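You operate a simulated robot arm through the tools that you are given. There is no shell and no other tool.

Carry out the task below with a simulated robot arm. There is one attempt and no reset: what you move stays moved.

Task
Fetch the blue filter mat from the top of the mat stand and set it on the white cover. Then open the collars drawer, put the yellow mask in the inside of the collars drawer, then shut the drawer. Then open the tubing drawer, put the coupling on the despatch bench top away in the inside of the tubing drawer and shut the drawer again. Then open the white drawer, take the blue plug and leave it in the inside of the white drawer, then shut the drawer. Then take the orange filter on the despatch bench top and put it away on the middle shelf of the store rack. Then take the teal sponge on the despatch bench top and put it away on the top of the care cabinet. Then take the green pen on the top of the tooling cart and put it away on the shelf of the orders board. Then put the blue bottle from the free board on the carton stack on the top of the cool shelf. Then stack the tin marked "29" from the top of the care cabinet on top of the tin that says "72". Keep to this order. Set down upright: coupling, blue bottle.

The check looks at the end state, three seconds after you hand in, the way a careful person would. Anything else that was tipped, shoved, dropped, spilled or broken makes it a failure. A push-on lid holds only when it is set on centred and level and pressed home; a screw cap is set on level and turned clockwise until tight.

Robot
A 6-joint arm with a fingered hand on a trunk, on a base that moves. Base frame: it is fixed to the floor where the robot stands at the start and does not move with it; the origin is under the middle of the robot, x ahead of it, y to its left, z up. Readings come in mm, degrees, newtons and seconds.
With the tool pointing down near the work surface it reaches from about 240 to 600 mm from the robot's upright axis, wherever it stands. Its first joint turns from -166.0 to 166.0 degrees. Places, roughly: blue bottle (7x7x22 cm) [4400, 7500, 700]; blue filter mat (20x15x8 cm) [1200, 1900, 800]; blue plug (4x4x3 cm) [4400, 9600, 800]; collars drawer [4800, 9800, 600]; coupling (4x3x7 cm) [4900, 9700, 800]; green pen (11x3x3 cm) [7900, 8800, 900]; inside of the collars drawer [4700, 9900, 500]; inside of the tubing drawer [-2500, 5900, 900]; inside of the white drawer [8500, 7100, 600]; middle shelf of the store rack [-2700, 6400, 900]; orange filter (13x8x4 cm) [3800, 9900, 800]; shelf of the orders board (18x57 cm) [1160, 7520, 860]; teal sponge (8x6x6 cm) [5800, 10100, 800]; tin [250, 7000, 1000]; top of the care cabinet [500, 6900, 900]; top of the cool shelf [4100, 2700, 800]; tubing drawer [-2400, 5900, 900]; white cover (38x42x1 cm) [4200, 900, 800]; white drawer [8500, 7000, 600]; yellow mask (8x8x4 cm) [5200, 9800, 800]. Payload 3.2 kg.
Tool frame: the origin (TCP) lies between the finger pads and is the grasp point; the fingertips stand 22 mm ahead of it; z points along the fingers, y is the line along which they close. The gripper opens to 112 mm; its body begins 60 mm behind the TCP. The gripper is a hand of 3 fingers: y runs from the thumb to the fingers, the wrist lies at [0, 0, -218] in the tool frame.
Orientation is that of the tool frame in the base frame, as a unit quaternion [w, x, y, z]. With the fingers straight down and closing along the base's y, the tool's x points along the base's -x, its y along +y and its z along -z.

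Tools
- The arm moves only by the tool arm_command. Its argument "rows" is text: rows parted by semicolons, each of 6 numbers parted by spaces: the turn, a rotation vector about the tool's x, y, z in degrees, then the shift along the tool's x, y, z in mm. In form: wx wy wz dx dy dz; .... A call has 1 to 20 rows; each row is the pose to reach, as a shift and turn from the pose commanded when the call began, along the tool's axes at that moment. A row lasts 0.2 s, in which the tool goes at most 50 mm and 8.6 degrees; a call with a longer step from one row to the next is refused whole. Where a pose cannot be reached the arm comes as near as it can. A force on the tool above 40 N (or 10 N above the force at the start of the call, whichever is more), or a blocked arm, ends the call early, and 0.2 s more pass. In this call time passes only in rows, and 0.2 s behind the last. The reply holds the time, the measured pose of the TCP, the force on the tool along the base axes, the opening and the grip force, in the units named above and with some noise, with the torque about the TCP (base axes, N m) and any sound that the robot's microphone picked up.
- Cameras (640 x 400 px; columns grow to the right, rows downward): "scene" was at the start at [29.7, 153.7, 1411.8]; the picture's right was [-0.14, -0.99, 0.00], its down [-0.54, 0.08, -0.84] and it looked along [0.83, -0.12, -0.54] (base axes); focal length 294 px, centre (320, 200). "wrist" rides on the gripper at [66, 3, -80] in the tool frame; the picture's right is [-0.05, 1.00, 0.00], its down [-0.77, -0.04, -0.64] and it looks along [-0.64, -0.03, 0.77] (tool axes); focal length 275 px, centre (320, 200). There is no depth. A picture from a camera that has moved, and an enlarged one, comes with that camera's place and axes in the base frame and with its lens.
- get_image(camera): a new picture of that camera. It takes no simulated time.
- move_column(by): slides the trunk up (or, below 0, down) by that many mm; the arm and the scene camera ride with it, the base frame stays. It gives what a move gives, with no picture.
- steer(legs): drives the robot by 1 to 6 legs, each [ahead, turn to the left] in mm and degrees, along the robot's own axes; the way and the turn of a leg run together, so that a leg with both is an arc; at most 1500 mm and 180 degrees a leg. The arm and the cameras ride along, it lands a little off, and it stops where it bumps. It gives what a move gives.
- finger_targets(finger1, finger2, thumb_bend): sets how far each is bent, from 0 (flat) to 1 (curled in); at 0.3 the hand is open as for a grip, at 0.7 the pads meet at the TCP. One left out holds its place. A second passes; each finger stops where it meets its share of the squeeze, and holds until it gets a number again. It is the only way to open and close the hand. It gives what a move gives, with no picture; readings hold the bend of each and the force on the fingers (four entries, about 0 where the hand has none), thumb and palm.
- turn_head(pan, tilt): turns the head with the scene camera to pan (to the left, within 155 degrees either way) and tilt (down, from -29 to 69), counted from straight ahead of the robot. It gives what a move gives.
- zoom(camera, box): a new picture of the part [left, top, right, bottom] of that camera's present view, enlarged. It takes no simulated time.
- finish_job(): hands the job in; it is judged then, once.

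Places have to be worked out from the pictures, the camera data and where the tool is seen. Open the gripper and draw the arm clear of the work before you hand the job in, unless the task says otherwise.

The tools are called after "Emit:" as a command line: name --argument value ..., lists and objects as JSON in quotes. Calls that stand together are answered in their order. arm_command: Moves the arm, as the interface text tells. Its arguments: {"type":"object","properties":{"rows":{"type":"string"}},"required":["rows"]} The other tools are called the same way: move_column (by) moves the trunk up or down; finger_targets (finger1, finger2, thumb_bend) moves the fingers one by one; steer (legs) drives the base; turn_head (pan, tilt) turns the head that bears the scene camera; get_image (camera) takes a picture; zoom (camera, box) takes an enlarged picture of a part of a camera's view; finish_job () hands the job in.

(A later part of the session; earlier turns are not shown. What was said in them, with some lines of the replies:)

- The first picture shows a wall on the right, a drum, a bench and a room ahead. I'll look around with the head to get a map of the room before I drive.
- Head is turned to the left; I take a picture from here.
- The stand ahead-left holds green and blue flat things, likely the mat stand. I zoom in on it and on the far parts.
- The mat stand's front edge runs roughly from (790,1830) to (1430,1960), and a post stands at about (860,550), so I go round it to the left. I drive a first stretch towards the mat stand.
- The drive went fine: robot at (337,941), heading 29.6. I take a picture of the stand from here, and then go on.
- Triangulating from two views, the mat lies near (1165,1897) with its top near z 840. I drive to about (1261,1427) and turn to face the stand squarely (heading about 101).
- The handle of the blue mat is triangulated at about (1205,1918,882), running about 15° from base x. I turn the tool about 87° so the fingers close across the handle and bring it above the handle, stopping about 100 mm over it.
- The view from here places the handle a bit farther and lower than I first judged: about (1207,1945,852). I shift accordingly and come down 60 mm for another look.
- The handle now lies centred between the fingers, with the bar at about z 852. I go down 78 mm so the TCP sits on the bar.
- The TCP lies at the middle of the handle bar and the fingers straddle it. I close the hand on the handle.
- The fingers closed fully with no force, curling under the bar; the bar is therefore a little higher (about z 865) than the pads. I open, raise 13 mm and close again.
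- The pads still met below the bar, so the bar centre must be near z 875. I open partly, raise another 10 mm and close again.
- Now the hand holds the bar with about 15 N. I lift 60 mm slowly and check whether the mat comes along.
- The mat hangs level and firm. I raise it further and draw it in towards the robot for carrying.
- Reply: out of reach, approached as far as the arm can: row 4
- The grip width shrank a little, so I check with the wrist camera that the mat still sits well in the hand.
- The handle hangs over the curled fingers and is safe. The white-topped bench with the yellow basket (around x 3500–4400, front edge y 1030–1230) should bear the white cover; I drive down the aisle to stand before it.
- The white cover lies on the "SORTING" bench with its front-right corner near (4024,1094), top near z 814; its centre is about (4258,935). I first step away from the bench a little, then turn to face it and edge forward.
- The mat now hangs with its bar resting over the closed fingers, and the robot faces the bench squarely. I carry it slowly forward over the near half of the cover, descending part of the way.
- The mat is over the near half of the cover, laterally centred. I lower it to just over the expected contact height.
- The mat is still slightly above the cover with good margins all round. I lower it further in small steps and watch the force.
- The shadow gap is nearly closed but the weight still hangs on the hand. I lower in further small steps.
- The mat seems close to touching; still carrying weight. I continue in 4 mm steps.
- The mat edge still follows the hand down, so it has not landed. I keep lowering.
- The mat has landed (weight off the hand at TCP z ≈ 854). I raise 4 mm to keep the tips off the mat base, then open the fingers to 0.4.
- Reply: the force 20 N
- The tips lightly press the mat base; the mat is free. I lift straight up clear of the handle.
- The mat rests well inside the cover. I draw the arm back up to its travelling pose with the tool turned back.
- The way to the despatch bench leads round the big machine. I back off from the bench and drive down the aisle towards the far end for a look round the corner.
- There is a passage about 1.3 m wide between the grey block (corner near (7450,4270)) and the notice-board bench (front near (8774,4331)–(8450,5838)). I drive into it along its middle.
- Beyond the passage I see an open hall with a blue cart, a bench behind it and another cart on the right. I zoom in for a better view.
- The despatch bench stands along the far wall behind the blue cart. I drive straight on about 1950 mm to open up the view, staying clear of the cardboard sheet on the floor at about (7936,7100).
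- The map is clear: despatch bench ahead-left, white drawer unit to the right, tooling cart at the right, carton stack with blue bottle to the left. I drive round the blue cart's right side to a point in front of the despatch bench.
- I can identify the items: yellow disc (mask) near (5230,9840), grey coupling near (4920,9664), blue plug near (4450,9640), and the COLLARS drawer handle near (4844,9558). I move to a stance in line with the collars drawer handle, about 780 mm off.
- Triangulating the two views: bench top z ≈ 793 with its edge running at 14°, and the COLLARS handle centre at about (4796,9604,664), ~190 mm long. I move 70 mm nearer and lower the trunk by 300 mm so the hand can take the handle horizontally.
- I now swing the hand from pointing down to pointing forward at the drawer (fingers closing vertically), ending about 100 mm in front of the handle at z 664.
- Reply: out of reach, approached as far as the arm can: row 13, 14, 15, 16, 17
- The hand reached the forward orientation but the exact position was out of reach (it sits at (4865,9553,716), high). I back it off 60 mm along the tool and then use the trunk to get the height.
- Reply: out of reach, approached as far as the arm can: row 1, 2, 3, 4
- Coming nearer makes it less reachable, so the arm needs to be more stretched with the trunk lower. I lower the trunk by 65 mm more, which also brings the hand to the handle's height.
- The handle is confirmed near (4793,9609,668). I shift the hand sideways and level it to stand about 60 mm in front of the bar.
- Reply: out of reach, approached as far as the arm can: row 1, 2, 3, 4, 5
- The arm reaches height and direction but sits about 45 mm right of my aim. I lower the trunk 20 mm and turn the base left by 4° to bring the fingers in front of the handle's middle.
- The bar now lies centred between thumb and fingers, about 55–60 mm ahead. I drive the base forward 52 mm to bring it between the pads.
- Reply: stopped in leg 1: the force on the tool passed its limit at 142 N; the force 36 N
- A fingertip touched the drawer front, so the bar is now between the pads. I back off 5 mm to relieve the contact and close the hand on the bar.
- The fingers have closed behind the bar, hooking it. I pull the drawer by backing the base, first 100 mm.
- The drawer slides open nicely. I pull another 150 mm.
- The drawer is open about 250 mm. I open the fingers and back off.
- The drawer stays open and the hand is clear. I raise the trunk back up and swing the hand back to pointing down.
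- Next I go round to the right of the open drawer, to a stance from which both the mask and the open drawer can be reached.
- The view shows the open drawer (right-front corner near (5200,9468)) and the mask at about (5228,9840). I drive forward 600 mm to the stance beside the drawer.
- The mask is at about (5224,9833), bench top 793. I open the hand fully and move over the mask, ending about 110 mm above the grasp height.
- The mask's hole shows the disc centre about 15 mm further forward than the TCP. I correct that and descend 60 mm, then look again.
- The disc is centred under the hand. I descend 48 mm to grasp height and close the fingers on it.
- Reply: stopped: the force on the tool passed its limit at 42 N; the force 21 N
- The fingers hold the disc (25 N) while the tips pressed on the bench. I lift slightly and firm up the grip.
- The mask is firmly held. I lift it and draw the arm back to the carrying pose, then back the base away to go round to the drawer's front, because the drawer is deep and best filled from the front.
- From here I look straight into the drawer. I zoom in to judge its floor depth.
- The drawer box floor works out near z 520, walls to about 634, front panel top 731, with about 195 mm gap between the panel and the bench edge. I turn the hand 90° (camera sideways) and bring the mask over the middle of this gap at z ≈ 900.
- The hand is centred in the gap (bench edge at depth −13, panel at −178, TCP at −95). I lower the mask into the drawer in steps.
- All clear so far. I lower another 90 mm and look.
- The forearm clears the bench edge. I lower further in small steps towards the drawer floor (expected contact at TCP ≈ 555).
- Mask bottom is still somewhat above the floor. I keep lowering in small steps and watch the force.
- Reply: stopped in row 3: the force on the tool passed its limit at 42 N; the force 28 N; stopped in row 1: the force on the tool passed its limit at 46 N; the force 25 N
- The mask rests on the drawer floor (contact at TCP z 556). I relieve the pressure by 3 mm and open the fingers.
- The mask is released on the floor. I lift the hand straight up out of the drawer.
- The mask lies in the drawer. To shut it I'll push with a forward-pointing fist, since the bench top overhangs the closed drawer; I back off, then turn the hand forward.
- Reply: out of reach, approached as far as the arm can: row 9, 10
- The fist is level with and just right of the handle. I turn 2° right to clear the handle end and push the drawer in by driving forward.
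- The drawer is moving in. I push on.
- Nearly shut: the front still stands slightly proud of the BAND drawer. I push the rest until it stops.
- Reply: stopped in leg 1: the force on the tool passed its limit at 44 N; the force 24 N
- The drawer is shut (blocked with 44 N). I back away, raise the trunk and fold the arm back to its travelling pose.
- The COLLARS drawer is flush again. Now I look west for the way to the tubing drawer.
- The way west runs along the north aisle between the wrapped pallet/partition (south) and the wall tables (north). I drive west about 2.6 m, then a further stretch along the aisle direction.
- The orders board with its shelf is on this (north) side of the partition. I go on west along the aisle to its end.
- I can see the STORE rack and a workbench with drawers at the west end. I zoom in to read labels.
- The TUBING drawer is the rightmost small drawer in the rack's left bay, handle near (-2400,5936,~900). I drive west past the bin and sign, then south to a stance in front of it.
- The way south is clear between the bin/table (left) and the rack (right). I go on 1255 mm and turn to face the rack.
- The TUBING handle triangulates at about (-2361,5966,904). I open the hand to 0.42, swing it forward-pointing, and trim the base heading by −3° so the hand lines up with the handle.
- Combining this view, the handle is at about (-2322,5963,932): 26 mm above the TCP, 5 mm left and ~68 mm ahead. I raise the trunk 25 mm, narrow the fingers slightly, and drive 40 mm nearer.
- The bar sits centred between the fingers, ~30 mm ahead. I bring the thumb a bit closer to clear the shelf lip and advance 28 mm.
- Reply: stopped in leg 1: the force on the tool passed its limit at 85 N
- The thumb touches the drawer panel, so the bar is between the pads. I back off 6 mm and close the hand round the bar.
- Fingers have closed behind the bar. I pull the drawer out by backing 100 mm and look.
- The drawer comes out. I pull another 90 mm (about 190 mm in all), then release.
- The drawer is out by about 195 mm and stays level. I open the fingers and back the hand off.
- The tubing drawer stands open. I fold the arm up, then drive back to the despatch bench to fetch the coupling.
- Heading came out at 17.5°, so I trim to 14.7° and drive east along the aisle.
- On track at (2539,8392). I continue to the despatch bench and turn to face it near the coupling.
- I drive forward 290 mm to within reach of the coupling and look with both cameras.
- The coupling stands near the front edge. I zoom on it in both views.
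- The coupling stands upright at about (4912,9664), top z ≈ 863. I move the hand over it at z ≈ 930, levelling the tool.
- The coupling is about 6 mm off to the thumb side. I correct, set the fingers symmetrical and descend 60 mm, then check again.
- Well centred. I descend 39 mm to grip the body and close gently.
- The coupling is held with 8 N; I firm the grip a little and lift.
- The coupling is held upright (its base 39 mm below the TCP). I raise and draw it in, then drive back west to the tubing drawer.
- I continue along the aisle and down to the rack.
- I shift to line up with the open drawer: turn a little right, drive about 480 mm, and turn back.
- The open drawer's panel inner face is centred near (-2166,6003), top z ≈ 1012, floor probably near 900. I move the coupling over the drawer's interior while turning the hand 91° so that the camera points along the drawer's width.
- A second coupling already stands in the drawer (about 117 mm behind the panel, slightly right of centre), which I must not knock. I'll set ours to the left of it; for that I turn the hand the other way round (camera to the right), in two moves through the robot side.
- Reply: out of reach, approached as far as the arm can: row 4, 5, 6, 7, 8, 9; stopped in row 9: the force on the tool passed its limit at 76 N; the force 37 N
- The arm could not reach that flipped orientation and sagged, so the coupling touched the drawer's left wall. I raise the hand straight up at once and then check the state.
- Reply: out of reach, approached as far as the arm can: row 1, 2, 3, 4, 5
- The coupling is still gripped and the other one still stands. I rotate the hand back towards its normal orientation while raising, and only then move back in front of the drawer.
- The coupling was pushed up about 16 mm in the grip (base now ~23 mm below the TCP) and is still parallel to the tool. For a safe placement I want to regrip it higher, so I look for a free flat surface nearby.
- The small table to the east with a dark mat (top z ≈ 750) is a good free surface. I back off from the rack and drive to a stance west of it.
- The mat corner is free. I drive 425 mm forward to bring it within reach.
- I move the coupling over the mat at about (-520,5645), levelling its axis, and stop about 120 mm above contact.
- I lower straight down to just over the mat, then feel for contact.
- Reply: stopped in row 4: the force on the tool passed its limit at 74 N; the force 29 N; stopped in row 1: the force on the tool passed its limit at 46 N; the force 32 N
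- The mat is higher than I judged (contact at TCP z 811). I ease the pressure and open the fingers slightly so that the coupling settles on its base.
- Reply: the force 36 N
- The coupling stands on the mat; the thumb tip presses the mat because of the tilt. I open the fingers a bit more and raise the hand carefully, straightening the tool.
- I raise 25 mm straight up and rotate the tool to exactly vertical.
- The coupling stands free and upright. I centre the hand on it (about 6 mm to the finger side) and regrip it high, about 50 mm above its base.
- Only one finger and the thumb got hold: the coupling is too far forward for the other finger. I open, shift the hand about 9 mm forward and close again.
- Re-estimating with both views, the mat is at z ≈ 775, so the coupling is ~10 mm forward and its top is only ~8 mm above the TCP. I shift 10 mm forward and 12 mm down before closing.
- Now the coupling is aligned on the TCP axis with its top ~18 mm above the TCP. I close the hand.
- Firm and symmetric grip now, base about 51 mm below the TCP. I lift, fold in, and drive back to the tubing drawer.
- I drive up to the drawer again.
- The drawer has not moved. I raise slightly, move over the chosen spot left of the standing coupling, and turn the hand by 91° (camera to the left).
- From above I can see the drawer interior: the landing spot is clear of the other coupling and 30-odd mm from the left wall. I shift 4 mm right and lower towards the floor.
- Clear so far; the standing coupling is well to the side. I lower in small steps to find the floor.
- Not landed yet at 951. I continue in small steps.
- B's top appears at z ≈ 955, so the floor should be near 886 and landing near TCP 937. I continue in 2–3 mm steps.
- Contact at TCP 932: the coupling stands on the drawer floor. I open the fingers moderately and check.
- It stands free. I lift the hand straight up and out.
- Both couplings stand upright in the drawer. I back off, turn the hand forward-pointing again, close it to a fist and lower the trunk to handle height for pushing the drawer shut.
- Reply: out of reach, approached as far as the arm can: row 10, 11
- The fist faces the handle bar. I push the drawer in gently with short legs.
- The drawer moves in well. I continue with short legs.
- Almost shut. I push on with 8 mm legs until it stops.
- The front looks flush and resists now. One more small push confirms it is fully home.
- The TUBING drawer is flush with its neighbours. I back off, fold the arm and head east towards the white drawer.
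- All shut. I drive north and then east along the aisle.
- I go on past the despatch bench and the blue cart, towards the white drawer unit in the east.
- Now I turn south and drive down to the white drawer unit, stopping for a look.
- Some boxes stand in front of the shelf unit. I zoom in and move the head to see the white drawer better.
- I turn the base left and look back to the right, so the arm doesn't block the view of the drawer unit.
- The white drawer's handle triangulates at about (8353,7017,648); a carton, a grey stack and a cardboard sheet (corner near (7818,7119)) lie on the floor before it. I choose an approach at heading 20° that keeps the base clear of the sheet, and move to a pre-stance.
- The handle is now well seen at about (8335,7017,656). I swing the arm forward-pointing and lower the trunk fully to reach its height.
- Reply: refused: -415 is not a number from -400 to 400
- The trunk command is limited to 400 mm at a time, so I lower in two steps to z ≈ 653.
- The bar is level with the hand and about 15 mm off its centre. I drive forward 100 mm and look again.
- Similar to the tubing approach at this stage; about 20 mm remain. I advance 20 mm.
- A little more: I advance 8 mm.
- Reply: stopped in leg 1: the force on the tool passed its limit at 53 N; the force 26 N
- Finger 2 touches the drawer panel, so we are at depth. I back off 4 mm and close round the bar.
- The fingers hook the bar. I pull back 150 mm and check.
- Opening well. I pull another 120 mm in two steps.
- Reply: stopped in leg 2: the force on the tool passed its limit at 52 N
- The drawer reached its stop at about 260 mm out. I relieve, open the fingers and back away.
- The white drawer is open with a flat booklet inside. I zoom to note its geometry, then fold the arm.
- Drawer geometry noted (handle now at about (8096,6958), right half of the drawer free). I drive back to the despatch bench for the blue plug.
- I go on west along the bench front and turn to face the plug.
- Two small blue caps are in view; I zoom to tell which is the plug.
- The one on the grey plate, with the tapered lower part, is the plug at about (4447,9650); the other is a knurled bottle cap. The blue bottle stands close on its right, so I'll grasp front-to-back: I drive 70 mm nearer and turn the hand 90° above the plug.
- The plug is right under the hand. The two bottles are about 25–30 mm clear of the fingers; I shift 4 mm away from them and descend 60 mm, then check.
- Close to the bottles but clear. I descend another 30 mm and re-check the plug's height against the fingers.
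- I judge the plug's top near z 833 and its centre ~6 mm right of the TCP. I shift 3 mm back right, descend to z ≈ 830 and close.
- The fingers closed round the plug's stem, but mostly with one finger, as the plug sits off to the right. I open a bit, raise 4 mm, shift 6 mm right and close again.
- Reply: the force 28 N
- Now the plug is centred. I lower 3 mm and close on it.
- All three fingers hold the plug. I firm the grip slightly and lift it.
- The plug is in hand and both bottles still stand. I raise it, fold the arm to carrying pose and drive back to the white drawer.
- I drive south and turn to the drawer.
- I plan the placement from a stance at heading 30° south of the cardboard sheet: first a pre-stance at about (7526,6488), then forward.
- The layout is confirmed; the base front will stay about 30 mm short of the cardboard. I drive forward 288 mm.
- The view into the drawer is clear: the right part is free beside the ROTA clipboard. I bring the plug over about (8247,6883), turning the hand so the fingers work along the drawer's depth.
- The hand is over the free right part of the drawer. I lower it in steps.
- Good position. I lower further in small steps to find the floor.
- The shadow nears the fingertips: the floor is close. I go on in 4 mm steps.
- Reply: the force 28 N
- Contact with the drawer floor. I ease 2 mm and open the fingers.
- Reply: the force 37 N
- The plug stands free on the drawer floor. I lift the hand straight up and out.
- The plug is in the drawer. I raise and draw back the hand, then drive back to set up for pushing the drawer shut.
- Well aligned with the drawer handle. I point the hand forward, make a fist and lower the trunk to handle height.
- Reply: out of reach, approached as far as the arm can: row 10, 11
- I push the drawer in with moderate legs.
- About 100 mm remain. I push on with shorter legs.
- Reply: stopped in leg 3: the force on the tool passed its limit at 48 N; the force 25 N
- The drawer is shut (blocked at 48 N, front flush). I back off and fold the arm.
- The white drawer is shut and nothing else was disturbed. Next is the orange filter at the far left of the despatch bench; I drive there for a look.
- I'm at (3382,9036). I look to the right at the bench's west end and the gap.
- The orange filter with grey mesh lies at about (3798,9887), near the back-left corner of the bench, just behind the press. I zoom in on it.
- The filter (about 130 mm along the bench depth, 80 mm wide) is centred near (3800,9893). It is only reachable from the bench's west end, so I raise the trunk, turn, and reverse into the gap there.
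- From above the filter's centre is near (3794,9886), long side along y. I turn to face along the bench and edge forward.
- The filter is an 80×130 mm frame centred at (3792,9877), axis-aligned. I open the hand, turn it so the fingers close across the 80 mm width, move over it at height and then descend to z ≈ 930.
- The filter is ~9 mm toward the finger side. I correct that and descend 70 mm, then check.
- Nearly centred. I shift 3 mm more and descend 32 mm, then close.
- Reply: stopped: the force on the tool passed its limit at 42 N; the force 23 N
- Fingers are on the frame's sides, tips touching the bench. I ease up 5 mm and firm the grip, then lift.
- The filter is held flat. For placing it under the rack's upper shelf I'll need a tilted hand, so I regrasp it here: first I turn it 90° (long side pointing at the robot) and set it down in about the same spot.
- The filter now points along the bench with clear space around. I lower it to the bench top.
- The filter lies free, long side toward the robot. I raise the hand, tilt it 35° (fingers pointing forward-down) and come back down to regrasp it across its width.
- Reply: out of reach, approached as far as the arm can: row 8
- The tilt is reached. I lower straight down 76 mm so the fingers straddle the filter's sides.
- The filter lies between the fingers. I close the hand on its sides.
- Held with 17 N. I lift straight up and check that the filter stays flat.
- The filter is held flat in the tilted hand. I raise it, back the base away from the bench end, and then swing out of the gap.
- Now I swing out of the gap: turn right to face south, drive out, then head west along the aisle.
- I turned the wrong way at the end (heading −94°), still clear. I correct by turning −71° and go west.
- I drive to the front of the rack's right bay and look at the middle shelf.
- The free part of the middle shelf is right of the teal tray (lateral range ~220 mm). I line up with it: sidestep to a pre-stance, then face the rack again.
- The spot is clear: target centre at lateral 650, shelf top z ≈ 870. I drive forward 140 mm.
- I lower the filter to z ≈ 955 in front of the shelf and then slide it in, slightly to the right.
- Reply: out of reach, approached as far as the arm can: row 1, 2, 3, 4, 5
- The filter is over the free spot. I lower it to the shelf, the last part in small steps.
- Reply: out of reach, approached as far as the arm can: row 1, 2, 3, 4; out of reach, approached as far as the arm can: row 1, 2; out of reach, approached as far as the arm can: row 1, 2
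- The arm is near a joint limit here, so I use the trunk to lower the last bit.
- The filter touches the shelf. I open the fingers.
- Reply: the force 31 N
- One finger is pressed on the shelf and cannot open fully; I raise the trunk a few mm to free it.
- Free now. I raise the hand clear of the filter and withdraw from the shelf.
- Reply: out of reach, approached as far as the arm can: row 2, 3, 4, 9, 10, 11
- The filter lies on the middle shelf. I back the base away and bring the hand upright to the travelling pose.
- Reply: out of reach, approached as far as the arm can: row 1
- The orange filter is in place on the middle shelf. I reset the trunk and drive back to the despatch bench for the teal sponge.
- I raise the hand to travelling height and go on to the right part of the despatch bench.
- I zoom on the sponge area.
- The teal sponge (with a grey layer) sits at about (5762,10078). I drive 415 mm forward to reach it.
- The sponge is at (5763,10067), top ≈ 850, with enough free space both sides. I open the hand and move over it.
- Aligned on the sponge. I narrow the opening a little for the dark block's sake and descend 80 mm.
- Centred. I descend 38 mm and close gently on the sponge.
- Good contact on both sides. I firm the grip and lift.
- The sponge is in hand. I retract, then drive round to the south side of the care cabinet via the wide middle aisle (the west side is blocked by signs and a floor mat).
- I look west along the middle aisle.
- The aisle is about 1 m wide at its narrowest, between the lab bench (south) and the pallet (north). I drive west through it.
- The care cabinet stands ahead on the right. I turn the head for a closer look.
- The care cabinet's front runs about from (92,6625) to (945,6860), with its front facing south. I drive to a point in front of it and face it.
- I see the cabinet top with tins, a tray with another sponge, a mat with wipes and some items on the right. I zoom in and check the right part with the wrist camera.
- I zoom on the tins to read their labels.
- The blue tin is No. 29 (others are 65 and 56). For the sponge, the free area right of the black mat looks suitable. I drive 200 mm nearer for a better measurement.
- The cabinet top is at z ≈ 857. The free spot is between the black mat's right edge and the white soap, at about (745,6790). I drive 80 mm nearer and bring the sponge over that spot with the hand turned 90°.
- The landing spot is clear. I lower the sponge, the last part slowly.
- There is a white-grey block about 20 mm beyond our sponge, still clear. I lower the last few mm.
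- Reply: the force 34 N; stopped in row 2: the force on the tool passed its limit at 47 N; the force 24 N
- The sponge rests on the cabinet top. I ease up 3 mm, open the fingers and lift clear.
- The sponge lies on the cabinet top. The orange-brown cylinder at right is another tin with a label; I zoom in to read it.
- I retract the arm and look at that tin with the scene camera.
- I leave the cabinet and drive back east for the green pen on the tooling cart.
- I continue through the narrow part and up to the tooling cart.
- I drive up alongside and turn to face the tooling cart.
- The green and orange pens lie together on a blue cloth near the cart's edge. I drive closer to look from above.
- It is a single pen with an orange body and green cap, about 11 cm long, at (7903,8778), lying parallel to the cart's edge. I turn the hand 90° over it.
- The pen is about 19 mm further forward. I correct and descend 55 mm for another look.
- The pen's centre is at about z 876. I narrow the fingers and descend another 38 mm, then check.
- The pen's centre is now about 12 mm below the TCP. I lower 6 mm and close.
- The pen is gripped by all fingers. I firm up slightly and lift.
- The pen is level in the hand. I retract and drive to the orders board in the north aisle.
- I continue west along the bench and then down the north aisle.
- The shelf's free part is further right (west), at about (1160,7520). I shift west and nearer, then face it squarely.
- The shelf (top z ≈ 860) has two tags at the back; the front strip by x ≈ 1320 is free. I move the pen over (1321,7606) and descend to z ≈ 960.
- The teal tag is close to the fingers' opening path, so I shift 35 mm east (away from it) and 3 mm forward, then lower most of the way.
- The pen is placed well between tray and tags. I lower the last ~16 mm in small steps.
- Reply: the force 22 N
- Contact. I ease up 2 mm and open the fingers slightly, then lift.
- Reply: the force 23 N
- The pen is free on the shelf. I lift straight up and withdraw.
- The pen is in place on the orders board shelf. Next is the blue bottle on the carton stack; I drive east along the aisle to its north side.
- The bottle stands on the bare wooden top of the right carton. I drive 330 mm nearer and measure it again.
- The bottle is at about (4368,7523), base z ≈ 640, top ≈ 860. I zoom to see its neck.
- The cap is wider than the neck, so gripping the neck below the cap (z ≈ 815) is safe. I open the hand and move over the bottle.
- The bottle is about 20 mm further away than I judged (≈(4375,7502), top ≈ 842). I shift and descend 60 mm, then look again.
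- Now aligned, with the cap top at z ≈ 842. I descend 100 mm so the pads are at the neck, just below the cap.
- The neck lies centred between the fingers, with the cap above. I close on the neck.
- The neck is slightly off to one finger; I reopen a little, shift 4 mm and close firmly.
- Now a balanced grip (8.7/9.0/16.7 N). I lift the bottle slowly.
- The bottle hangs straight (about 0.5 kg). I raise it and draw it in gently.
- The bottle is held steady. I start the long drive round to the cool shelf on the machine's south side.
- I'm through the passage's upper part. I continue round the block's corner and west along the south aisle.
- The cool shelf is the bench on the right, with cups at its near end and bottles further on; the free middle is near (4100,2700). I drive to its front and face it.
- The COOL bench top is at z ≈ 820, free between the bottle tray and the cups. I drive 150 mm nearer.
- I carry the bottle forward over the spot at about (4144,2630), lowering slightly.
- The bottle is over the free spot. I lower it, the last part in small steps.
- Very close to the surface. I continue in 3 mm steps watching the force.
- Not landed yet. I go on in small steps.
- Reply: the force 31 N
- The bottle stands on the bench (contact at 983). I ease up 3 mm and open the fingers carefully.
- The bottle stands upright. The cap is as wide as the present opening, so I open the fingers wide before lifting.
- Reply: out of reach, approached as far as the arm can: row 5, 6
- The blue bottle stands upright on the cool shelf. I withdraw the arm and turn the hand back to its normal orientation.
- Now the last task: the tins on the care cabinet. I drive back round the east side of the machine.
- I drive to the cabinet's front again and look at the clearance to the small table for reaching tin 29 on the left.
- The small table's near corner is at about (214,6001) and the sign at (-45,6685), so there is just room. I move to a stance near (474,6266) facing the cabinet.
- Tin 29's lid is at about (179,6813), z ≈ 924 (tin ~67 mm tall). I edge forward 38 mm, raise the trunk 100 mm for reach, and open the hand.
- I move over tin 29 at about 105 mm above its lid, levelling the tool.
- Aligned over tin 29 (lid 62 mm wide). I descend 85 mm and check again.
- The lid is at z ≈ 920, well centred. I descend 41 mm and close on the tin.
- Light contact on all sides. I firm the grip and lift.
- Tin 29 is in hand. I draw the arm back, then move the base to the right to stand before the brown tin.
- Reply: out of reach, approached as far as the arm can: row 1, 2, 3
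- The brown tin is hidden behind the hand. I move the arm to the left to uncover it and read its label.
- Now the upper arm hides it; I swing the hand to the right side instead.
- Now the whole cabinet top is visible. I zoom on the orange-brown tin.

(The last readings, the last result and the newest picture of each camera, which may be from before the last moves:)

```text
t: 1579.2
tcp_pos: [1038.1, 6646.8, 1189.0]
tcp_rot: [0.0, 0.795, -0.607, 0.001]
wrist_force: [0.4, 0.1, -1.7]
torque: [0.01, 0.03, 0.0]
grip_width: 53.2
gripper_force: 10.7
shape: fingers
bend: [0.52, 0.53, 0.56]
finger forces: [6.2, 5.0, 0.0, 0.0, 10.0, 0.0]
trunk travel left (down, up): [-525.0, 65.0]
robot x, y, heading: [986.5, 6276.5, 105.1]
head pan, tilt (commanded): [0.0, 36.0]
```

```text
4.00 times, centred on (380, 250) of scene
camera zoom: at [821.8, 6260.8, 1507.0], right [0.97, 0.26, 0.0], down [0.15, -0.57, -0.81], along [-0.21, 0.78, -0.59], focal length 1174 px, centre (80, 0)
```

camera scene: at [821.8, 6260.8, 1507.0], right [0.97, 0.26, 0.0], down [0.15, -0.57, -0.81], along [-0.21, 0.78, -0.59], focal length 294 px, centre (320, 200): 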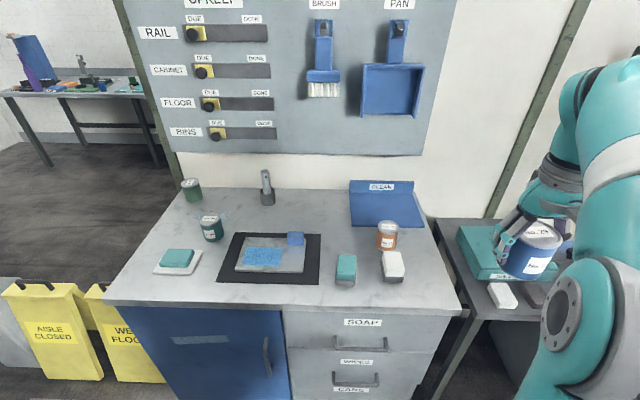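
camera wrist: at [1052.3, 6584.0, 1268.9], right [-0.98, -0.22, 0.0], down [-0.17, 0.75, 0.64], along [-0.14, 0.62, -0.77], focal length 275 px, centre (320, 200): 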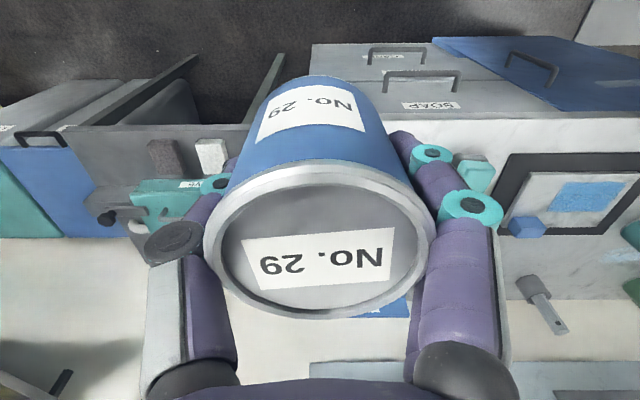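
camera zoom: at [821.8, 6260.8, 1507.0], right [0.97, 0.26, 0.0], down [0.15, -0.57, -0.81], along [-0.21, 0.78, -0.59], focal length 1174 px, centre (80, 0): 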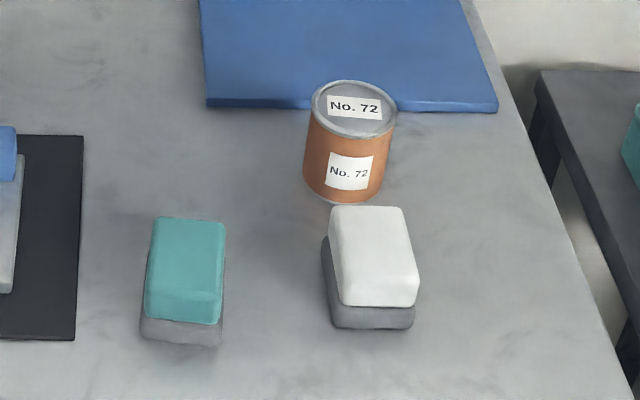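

The brown tin is indeed No. 72, at about (849,6957), with the white sponge just in front of it. I drive 150 mm forward for the placement stance and take a second view for triangulation.

Emit:
steer --legs '[[148, 0]]'

Emit:
turn_head --pan 5 --tilt 46

Emit:
get_image --camera "scene"

Emit:
zoom --camera "scene" --box '[320, 140, 440, 240]'

```text
t: 1580.5
tcp_pos: [999.5, 6791.7, 1189.2]
tcp_rot: [0.002, 0.795, -0.607, 0.0]
wrist_force: [-0.2, 0.2, -2.8]
torque: [0.0, 0.02, -0.03]
grip_width: 53.3
gripper_force: 10.7
shape: fingers
bend: [0.52, 0.53, 0.56]
finger forces: [6.2, 4.9, 0.1, 0.1, 10.0, 0.1]
trunk travel left (down, up): [-525.0, 65.0]
robot x, y, heading: [947.6, 6422.8, 105.2]
head pan, tilt (commanded): [0.0, 36.0]
```

```text
t: 1581.3
tcp_pos: [998.9, 6791.2, 1188.6]
tcp_rot: [0.002, 0.794, -0.607, 0.0]
wrist_force: [-0.5, 0.0, -1.6]
torque: [0.03, 0.03, -0.01]
grip_width: 53.2
gripper_force: 10.6
shape: fingers
bend: [0.52, 0.53, 0.56]
finger forces: [6.2, 4.8, 0.1, 0.0, 10.0, 0.0]
trunk travel left (down, up): [-525.0, 65.0]
robot x, y, heading: [949.0, 6422.3, 105.0]
head pan, tilt (commanded): [5.0, 46.0]
```

```text
taken
camera scene: at [778.4, 6394.8, 1492.3], right [0.94, 0.34, 0.0], down [0.25, -0.68, -0.69], along [-0.24, 0.65, -0.72], focal length 294 px, centre (320, 200)
```

scene: 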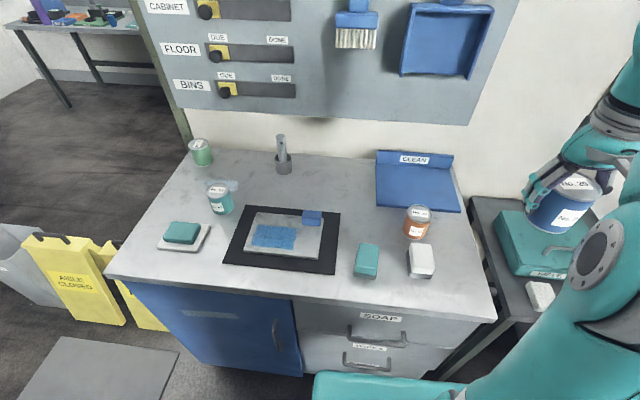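

```text
4.00 times, centred on (380, 190) of scene
camera zoom: at [778.4, 6394.8, 1492.3], right [0.94, 0.34, 0.0], down [0.25, -0.68, -0.69], along [-0.24, 0.65, -0.72], focal length 1174 px, centre (80, 240)
```

zoom: 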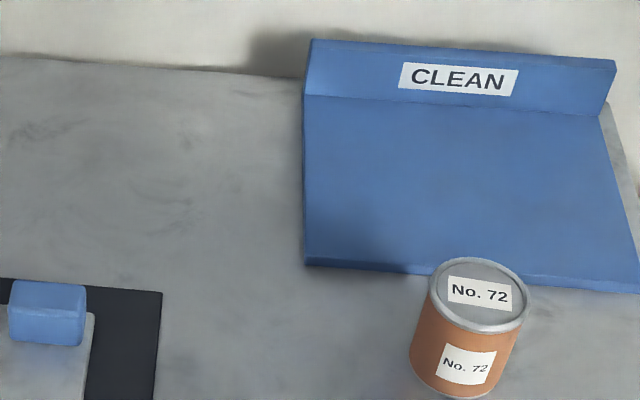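

Triangulation puts tin 72's lid at (848,6952), z ≈ 922. I carry tin 29 over it, staying well above at first.

Emit:
arm_command --rows "0 0 0 -20 10 8; 0 0 0 -40 21 16; 0 0 0 -60 32 25; 0 0 0 -80 42 35; 0 0 0 -100 53 46; 0 0 0 -120 64 58; 0 0 0 -140 74 70; 0 0 0 -160 85 82; 0 0 0 -180 95 92; 0 0 0 -194.6 103.2 100; 0 0 0 -194.6 103.2 100"

Emit:
get_image --camera "scene"

Emit:
zoom --camera "scene" --box '[320, 110, 480, 290]'

Emit:
get_image --camera "wrist"

```text
t: 1583.7
tcp_pos: [848.2, 6952.9, 1088.6]
tcp_rot: [0.0, 0.794, -0.607, 0.001]
wrist_force: [0.0, -0.1, -2.2]
torque: [0.02, -0.05, 0.01]
grip_width: 52.9
gripper_force: 10.9
shape: fingers
bend: [0.52, 0.53, 0.56]
finger forces: [6.1, 4.9, 0.0, 0.0, 9.9, 0.0]
trunk travel left (down, up): [-525.0, 65.0]
robot x, y, heading: [946.9, 6420.8, 105.0]
head pan, tilt (commanded): [5.0, 46.0]
```

```text
taken
camera scene: at [778.4, 6394.7, 1492.3], right [0.94, 0.34, 0.0], down [0.25, -0.68, -0.69], along [-0.24, 0.65, -0.72], focal length 294 px, centre (320, 200)
```

scene: 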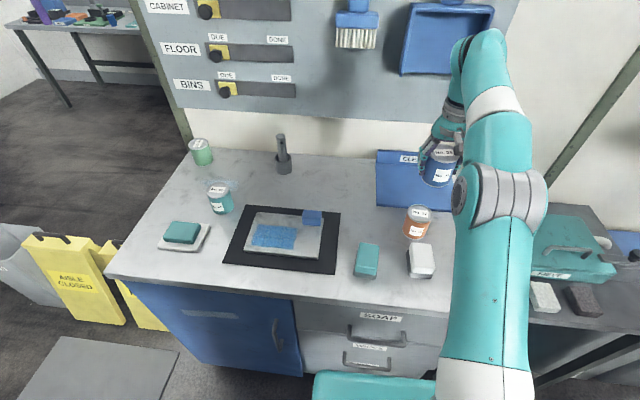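

```text
2.22 times, centred on (400, 200) of scene
camera zoom: at [778.4, 6394.7, 1492.3], right [0.94, 0.34, 0.0], down [0.25, -0.68, -0.69], along [-0.24, 0.65, -0.72], focal length 652 px, centre (142, 200)
```

zoom: 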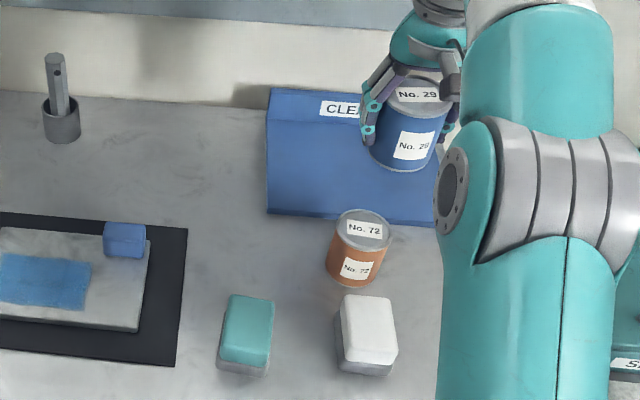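

```text
taken
camera wrist: at [862.9, 6887.7, 1168.5], right [-0.98, -0.22, 0.0], down [-0.17, 0.75, 0.64], along [-0.14, 0.62, -0.77], focal length 275 px, centre (320, 200)
```

wrist: 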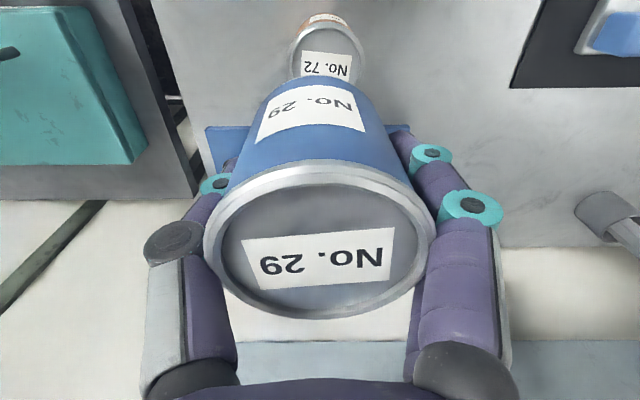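

The wrist camera sees tin 72's lid just past tin 29: aligned in depth, but about 6 mm off to the left. I shift 6 mm left and lower to 45 mm above contact, then compare again.

Emit:
arm_command --rows "0 0 0 0 3 10; 0 0 0 0 6 25; 0 0 0 0 6 45; 0 0 0 0 6 60; 0 0 0 0 6 75; 0 0 0 0 6 75"

Emit:
get_image --camera "wrist"

Emit:
zoom --camera "scene" --box '[350, 130, 480, 270]'

```text
t: 1585.1
tcp_pos: [844.5, 6950.7, 1011.5]
tcp_rot: [0.0, 0.794, -0.607, 0.0]
wrist_force: [0.5, -0.2, -2.6]
torque: [0.02, 0.04, -0.01]
grip_width: 53.1
gripper_force: 10.8
shape: fingers
bend: [0.52, 0.53, 0.56]
finger forces: [6.1, 4.9, 0.0, 0.0, 10.1, 0.1]
trunk travel left (down, up): [-525.0, 65.0]
robot x, y, heading: [946.3, 6423.5, 105.0]
head pan, tilt (commanded): [5.0, 46.0]
```

```text
taken
camera wrist: at [858.1, 6887.0, 1092.1], right [-0.98, -0.22, 0.0], down [-0.17, 0.75, 0.64], along [-0.14, 0.62, -0.77], focal length 275 px, centre (320, 200)
```

wrist: 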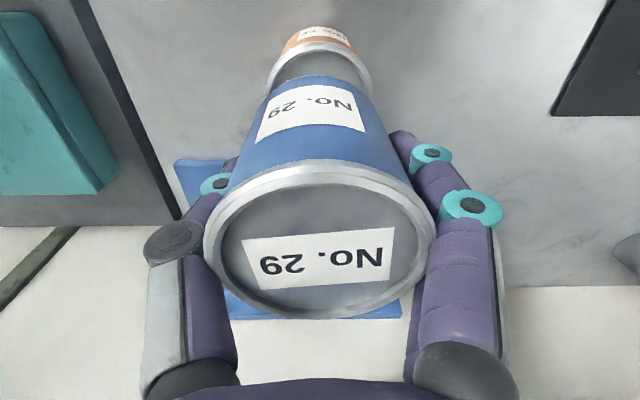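

```text
2.86 times, centred on (415, 200) of scene
camera zoom: at [778.3, 6394.8, 1492.3], right [0.94, 0.34, 0.0], down [0.25, -0.68, -0.69], along [-0.24, 0.65, -0.72], focal length 838 px, centre (49, 200)
```

zoom: 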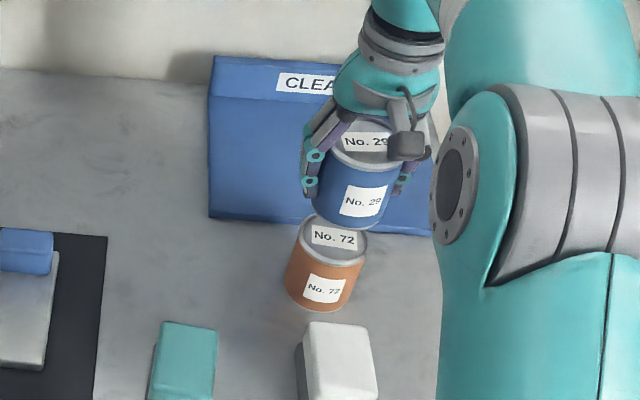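

Now aligned laterally within a millimetre and in depth within ~2 mm. I shift 2 mm back and lower slowly.

Emit:
arm_command --rows "0 0 0 1 0 8; 0 0 0 2 0 18; 0 0 0 2 0 28; 0 0 0 2 0 34; 0 0 0 2 0 34"

Emit:
get_image --camera "wrist"

Emit:
zoom --camera "scene" --box '[350, 130, 480, 270]'

```text
t: 1586.3
tcp_pos: [843.2, 6948.0, 979.2]
tcp_rot: [0.001, 0.794, -0.608, 0.001]
wrist_force: [-0.1, 0.2, -3.3]
torque: [0.01, -0.01, -0.01]
grip_width: 53.0
gripper_force: 10.0
shape: fingers
bend: [0.52, 0.53, 0.56]
finger forces: [6.1, 4.9, 0.0, 0.0, 10.1, 0.0]
trunk travel left (down, up): [-525.0, 65.0]
robot x, y, heading: [951.7, 6417.5, 105.2]
head pan, tilt (commanded): [5.0, 46.0]
```

```text
taken
camera wrist: at [858.1, 6884.0, 1059.0], right [-0.98, -0.22, 0.0], down [-0.17, 0.75, 0.63], along [-0.14, 0.62, -0.77], focal length 275 px, centre (320, 200)
```

wrist: 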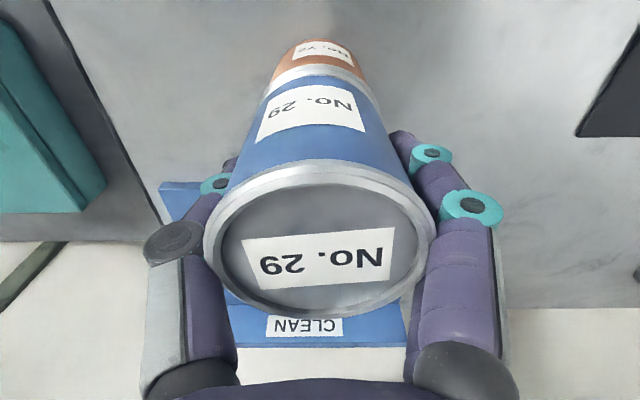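

```text
2.86 times, centred on (415, 200) of scene
camera zoom: at [778.3, 6394.8, 1492.3], right [0.94, 0.34, 0.0], down [0.25, -0.68, -0.69], along [-0.24, 0.65, -0.72], focal length 838 px, centre (49, 200)
```

zoom: 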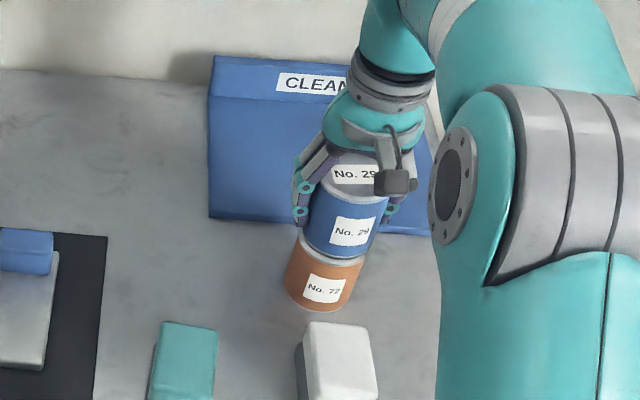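

Both views show the tins in line. I lower the last ~13 mm in small steps.

Emit:
arm_command --rows "0 0 0 0 0.5 3; 0 0 0 0 1 6; 0 0 0 0 1 6"

Emit:
arm_command --rows "0 0 0 0 0 1.5; 0 0 0 0 0 3; 0 0 0 0 0 3"

Emit:
arm_command --rows "0 0 0 0 0 1.5; 0 0 0 0 0 3; 0 0 0 0 0 3"

Emit:
zoom --camera "scene" --box '[350, 130, 480, 270]'

```text
t: 1587.1
tcp_pos: [843.5, 6946.6, 975.1]
tcp_rot: [-0.001, 0.794, -0.608, -0.002]
wrist_force: [-0.3, 3.4, 15.5]
torque: [-0.03, 0.21, -0.05]
grip_width: 53.0
gripper_force: 13.5
shape: fingers
bend: [0.53, 0.54, 0.56]
finger forces: [7.0, 6.5, 0.0, 0.0, 14.0, 0.0]
trunk travel left (down, up): [-525.0, 65.0]
robot x, y, heading: [948.4, 6423.0, 105.2]
head pan, tilt (commanded): [5.0, 46.0]
```

```text
t: 1587.9
tcp_pos: [844.3, 6946.7, 973.3]
tcp_rot: [-0.001, 0.794, -0.608, -0.001]
wrist_force: [1.1, 7.3, 31.6]
torque: [0.0, 0.02, 0.02]
grip_width: 52.6
gripper_force: 17.0
shape: fingers
bend: [0.54, 0.55, 0.57]
finger forces: [7.3, 7.2, 0.1, 0.0, 20.4, 0.1]
trunk travel left (down, up): [-525.0, 65.0]
robot x, y, heading: [950.4, 6420.7, 105.1]
head pan, tilt (commanded): [5.0, 46.0]
```

```text
t: 1588.5
tcp_pos: [843.8, 6947.4, 971.4]
tcp_rot: [-0.003, 0.794, -0.608, -0.004]
wrist_force: [1.3, 0.0, 19.9]
torque: [-0.13, 0.22, 0.06]
grip_width: 53.4
gripper_force: 16.3
shape: fingers
bend: [0.53, 0.55, 0.57]
finger forces: [8.9, 6.3, 0.0, 0.0, 18.2, 0.1]
trunk travel left (down, up): [-525.0, 65.0]
robot x, y, heading: [948.3, 6419.8, 105.0]
head pan, tilt (commanded): [5.0, 46.0]
stopped in row 2: the force on the tool passed its limit at 44 N (the readings are from after the stop); the commanded pose is now the measured one
```

```text
2.86 times, centred on (415, 200) of scene
camera zoom: at [779.2, 6392.2, 1492.0], right [0.94, 0.34, 0.0], down [0.25, -0.67, -0.7], along [-0.24, 0.65, -0.72], focal length 838 px, centre (49, 200)
```

zoom: 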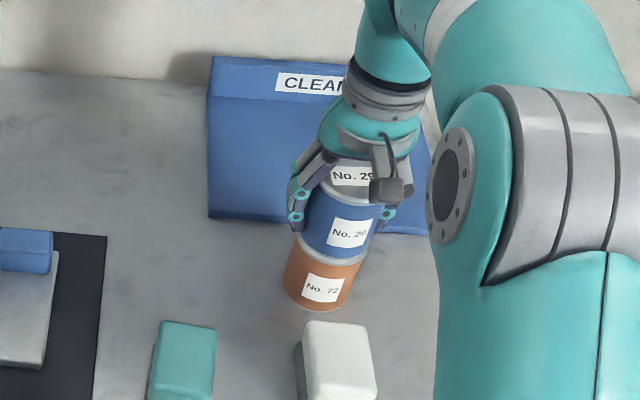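

Contact: tin 29 sits on tin 72. I zoom closely to check the alignment before releasing.

Emit:
arm_command --rows "0 0 0 0 0 -2; 0 0 0 0 0 -2"

Emit:
zoom --camera "scene" --box '[380, 185, 440, 245]'

Emit:
zoom --camera "wrist" --box '[230, 20, 410, 140]'

```text
t: 1589.1
tcp_pos: [842.8, 6947.3, 972.4]
tcp_rot: [-0.001, 0.795, -0.607, -0.002]
wrist_force: [2.3, -0.2, 14.7]
torque: [-0.07, 0.18, 0.01]
grip_width: 52.8
gripper_force: 15.9
shape: fingers
bend: [0.53, 0.55, 0.57]
finger forces: [8.3, 6.1, 0.1, 0.0, 16.6, 0.0]
trunk travel left (down, up): [-525.0, 65.0]
robot x, y, heading: [949.5, 6421.1, 105.0]
head pan, tilt (commanded): [5.0, 46.0]
```

```text
6.67 times, centred on (410, 215) of scene
camera zoom: at [779.1, 6393.2, 1492.3], right [0.94, 0.34, 0.0], down [0.25, -0.68, -0.7], along [-0.24, 0.65, -0.72], focal length 1956 px, centre (-280, 100)
```

zoom: 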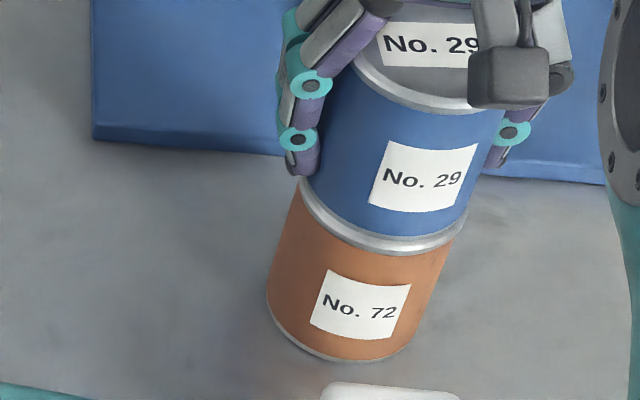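

```text
3.33 times, centred on (320, 80) of wrist
camera zoom: at [857.6, 6882.8, 1051.7], right [-0.98, -0.22, 0.0], down [-0.17, 0.75, 0.64], along [-0.14, 0.62, -0.77], focal length 918 px, centre (320, 600)
```

zoom: 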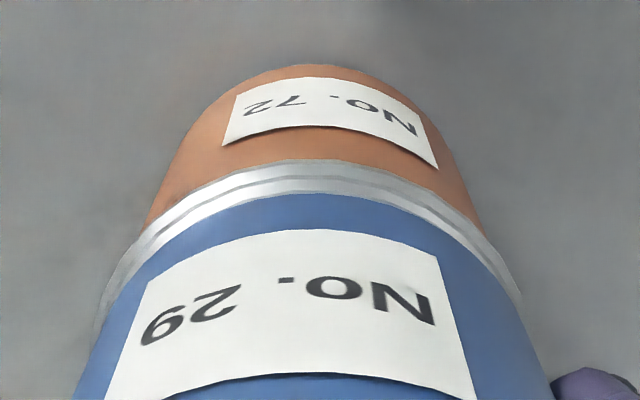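

The tins are neatly stacked, base within the rim. I ease off a little and open the fingers.

Emit:
arm_command --rows "0 0 0 0 0 -1.5; 0 0 0 0 0 -1.5"

Emit:
finger_targets --finger1 0.38 --finger2 0.38 --thumb_bend 0.38

Emit:
zoom --camera "scene" --box '[370, 165, 450, 245]'

```text
t: 1589.7
tcp_pos: [842.3, 6948.3, 972.5]
tcp_rot: [0.0, 0.794, -0.607, -0.001]
wrist_force: [0.4, 0.9, 3.5]
torque: [-0.07, 0.16, 0.02]
grip_width: 53.1
gripper_force: 14.4
shape: fingers
bend: [0.53, 0.54, 0.57]
finger forces: [8.2, 6.2, 0.1, 0.0, 14.2, 0.0]
trunk travel left (down, up): [-525.0, 65.0]
robot x, y, heading: [947.1, 6419.1, 105.2]
head pan, tilt (commanded): [5.0, 46.0]
```

```text
t: 1590.7
tcp_pos: [842.7, 6948.0, 972.4]
tcp_rot: [0.0, 0.795, -0.607, 0.0]
wrist_force: [-0.5, -0.3, -0.6]
torque: [0.0, 0.01, -0.02]
grip_width: 88.8
gripper_force: 0.0
shape: fingers
bend: [0.38, 0.38, 0.38]
finger forces: [0.1, 0.0, 0.0, 0.0, 0.0, 0.1]
trunk travel left (down, up): [-525.0, 65.0]
robot x, y, heading: [945.1, 6420.2, 104.8]
head pan, tilt (commanded): [5.0, 46.0]
```

```text
5.00 times, centred on (410, 205) of scene
camera zoom: at [778.4, 6394.7, 1492.3], right [0.94, 0.34, 0.0], down [0.25, -0.68, -0.69], along [-0.24, 0.65, -0.72], focal length 1467 px, centre (-130, 175)
```

zoom: 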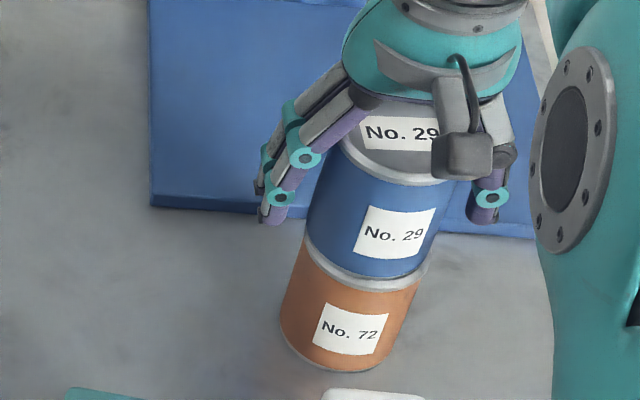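

The stack stands on its own. I lift the hand straight up and withdraw.

Emit:
arm_command --rows "0 0 0 0 0 -10; 0 0 0 0 0 -30; 0 0 0 0 0 -60; 0 0 0 0 0 -95; 0 0 0 0 0 -130; 0 0 0 15 0 -160; 0 0 0 40 0 -180; 0 0 0 70 0 -190; 0 0 0 100 0 -195; 0 0 0 130 0 -200; 0 0 0 160 0 -200; 0 0 0 185 0 -200; 0 0 0 185 0 -200"

Emit:
get_image --camera "scene"

Emit:
zoom --camera "scene" --box '[340, 150, 460, 290]'

```text
t: 1593.5
tcp_pos: [892.0, 6769.5, 1171.9]
tcp_rot: [0.0, 0.795, -0.607, -0.001]
wrist_force: [0.2, 0.8, 0.9]
torque: [-0.03, 0.01, 0.01]
grip_width: 89.0
gripper_force: 0.0
shape: fingers
bend: [0.38, 0.38, 0.38]
finger forces: [0.0, 0.1, 0.0, 0.1, 0.0, 0.1]
trunk travel left (down, up): [-525.0, 65.0]
robot x, y, heading: [948.5, 6420.0, 105.1]
head pan, tilt (commanded): [5.0, 46.0]
```

```text
taken
camera scene: at [778.4, 6394.7, 1492.3], right [0.94, 0.34, 0.0], down [0.25, -0.68, -0.69], along [-0.24, 0.65, -0.72], focal length 294 px, centre (320, 200)
```

scene: 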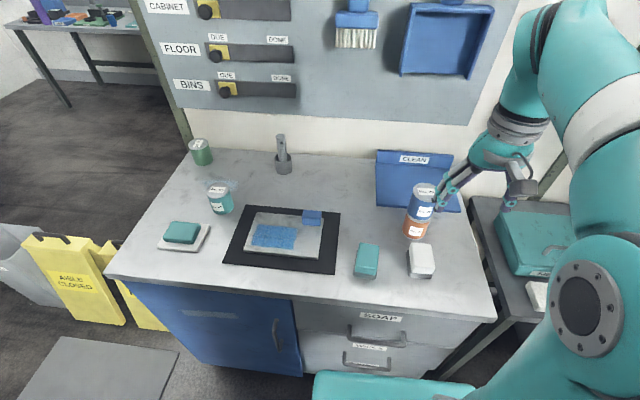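

```text
2.86 times, centred on (400, 220) of scene
camera zoom: at [778.4, 6394.7, 1492.3], right [0.94, 0.34, 0.0], down [0.25, -0.68, -0.69], along [-0.24, 0.65, -0.72], focal length 838 px, centre (91, 143)
```

zoom: 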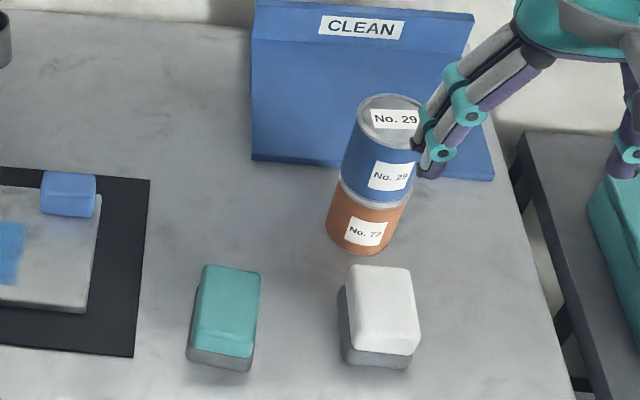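

Tin 29 stands on tin 72, and sponge and other items are untouched. I back away from the cabinet so the arm is well clear, and take a last look.

Emit:
steer --legs '[[-250, 0]]'

Emit:
turn_head --pan 5 --tilt 36

Emit:
get_image --camera "scene"

```text
t: 1595.3
tcp_pos: [958.6, 6528.5, 1173.0]
tcp_rot: [-0.002, 0.793, -0.609, -0.001]
wrist_force: [-0.4, 0.2, 0.5]
torque: [0.01, 0.0, -0.01]
grip_width: 88.7
gripper_force: 0.1
shape: fingers
bend: [0.38, 0.38, 0.38]
finger forces: [0.0, 0.1, 0.0, 0.0, 0.0, 0.0]
trunk travel left (down, up): [-525.0, 65.0]
robot x, y, heading: [1012.9, 6176.0, 104.8]
head pan, tilt (commanded): [5.0, 46.0]
```

```text
t: 1596.0
tcp_pos: [957.9, 6528.7, 1173.0]
tcp_rot: [-0.001, 0.793, -0.609, -0.001]
wrist_force: [0.5, 0.7, 0.9]
torque: [-0.04, 0.0, 0.0]
grip_width: 89.0
gripper_force: 0.2
shape: fingers
bend: [0.38, 0.38, 0.38]
finger forces: [0.0, 0.0, 0.0, 0.0, 0.0, 0.0]
trunk travel left (down, up): [-525.0, 65.0]
robot x, y, heading: [1011.8, 6178.5, 105.0]
head pan, tilt (commanded): [5.0, 36.0]
```

```text
taken
camera scene: at [840.5, 6160.0, 1506.9], right [0.94, 0.34, 0.0], down [0.2, -0.55, -0.81], along [-0.27, 0.76, -0.59], focal length 294 px, centre (320, 200)
```

scene: 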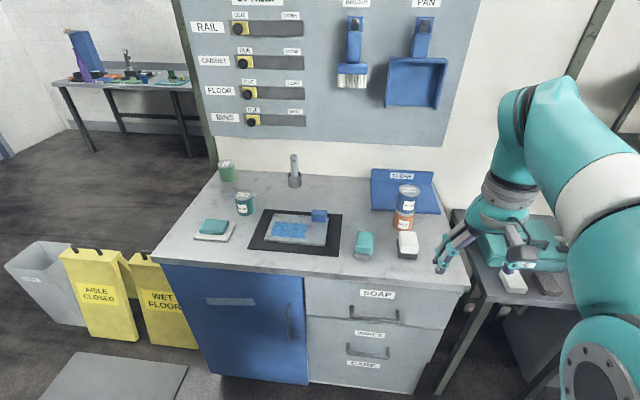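

All nine steps are done in order: mat on the cover, mask, coupling and plug in their shut drawers, filter on the rack shelf, sponge on the cabinet, pen on the orders shelf, bottle upright on the cool shelf, tin 29 on tin 72. The hand is open and clear, so I hand in the job.

Emit:
finish_job

```text
The job is handed in.
```

I carried out all nine steps in the order you gave and handed the job in. I don't have the judge's result.

| Item | Where it is now | How I know |
|---|---|---|
| Blue filter mat | On the white cover | Seen in place after release |
| Yellow mask | In the collars drawer, shut | Seen on the drawer floor before closing; drawer pushed until it blocked |
| Coupling | In the tubing drawer, shut | Seen upright before closing; not seen since |
| Blue plug | In the white drawer, shut | Seen in the drawer before closing; drawer pushed until it blocked |
| Orange filter | Middle shelf of the store rack, right of the teal tray | Seen in place after release |
| Teal sponge | Top of the care cabinet, right of the black mat | Seen in place in the last picture |
| Green pen | Shelf of the orders board, beside the tray | Seen in place after release |
| Blue bottle | On the cool shelf, upright | Seen standing after release |
| Tin 29 | On top of tin 72, on the care cabinet | Seen standing in the last picture |

- **Coupling:** there was already another coupling standing in the tubing drawer. On my first try the one I carried touched the drawer's left wall. I set it on the dark mat of a nearby table to regrip it, then placed it beside the other one. I shut the drawer in short pushes, but I couldn't see inside afterwards.
- **Pen:** the only pen at that spot has an orange body and a green cap, so I took it as the green pen.
- **Orange filter:** I set it down and regripped it on the despatch bench, because it had to go under the rack's upper shelf with the hand tilted.

The hand is open and the arm is clear of the work. I didn't see anything else tipped or moved.
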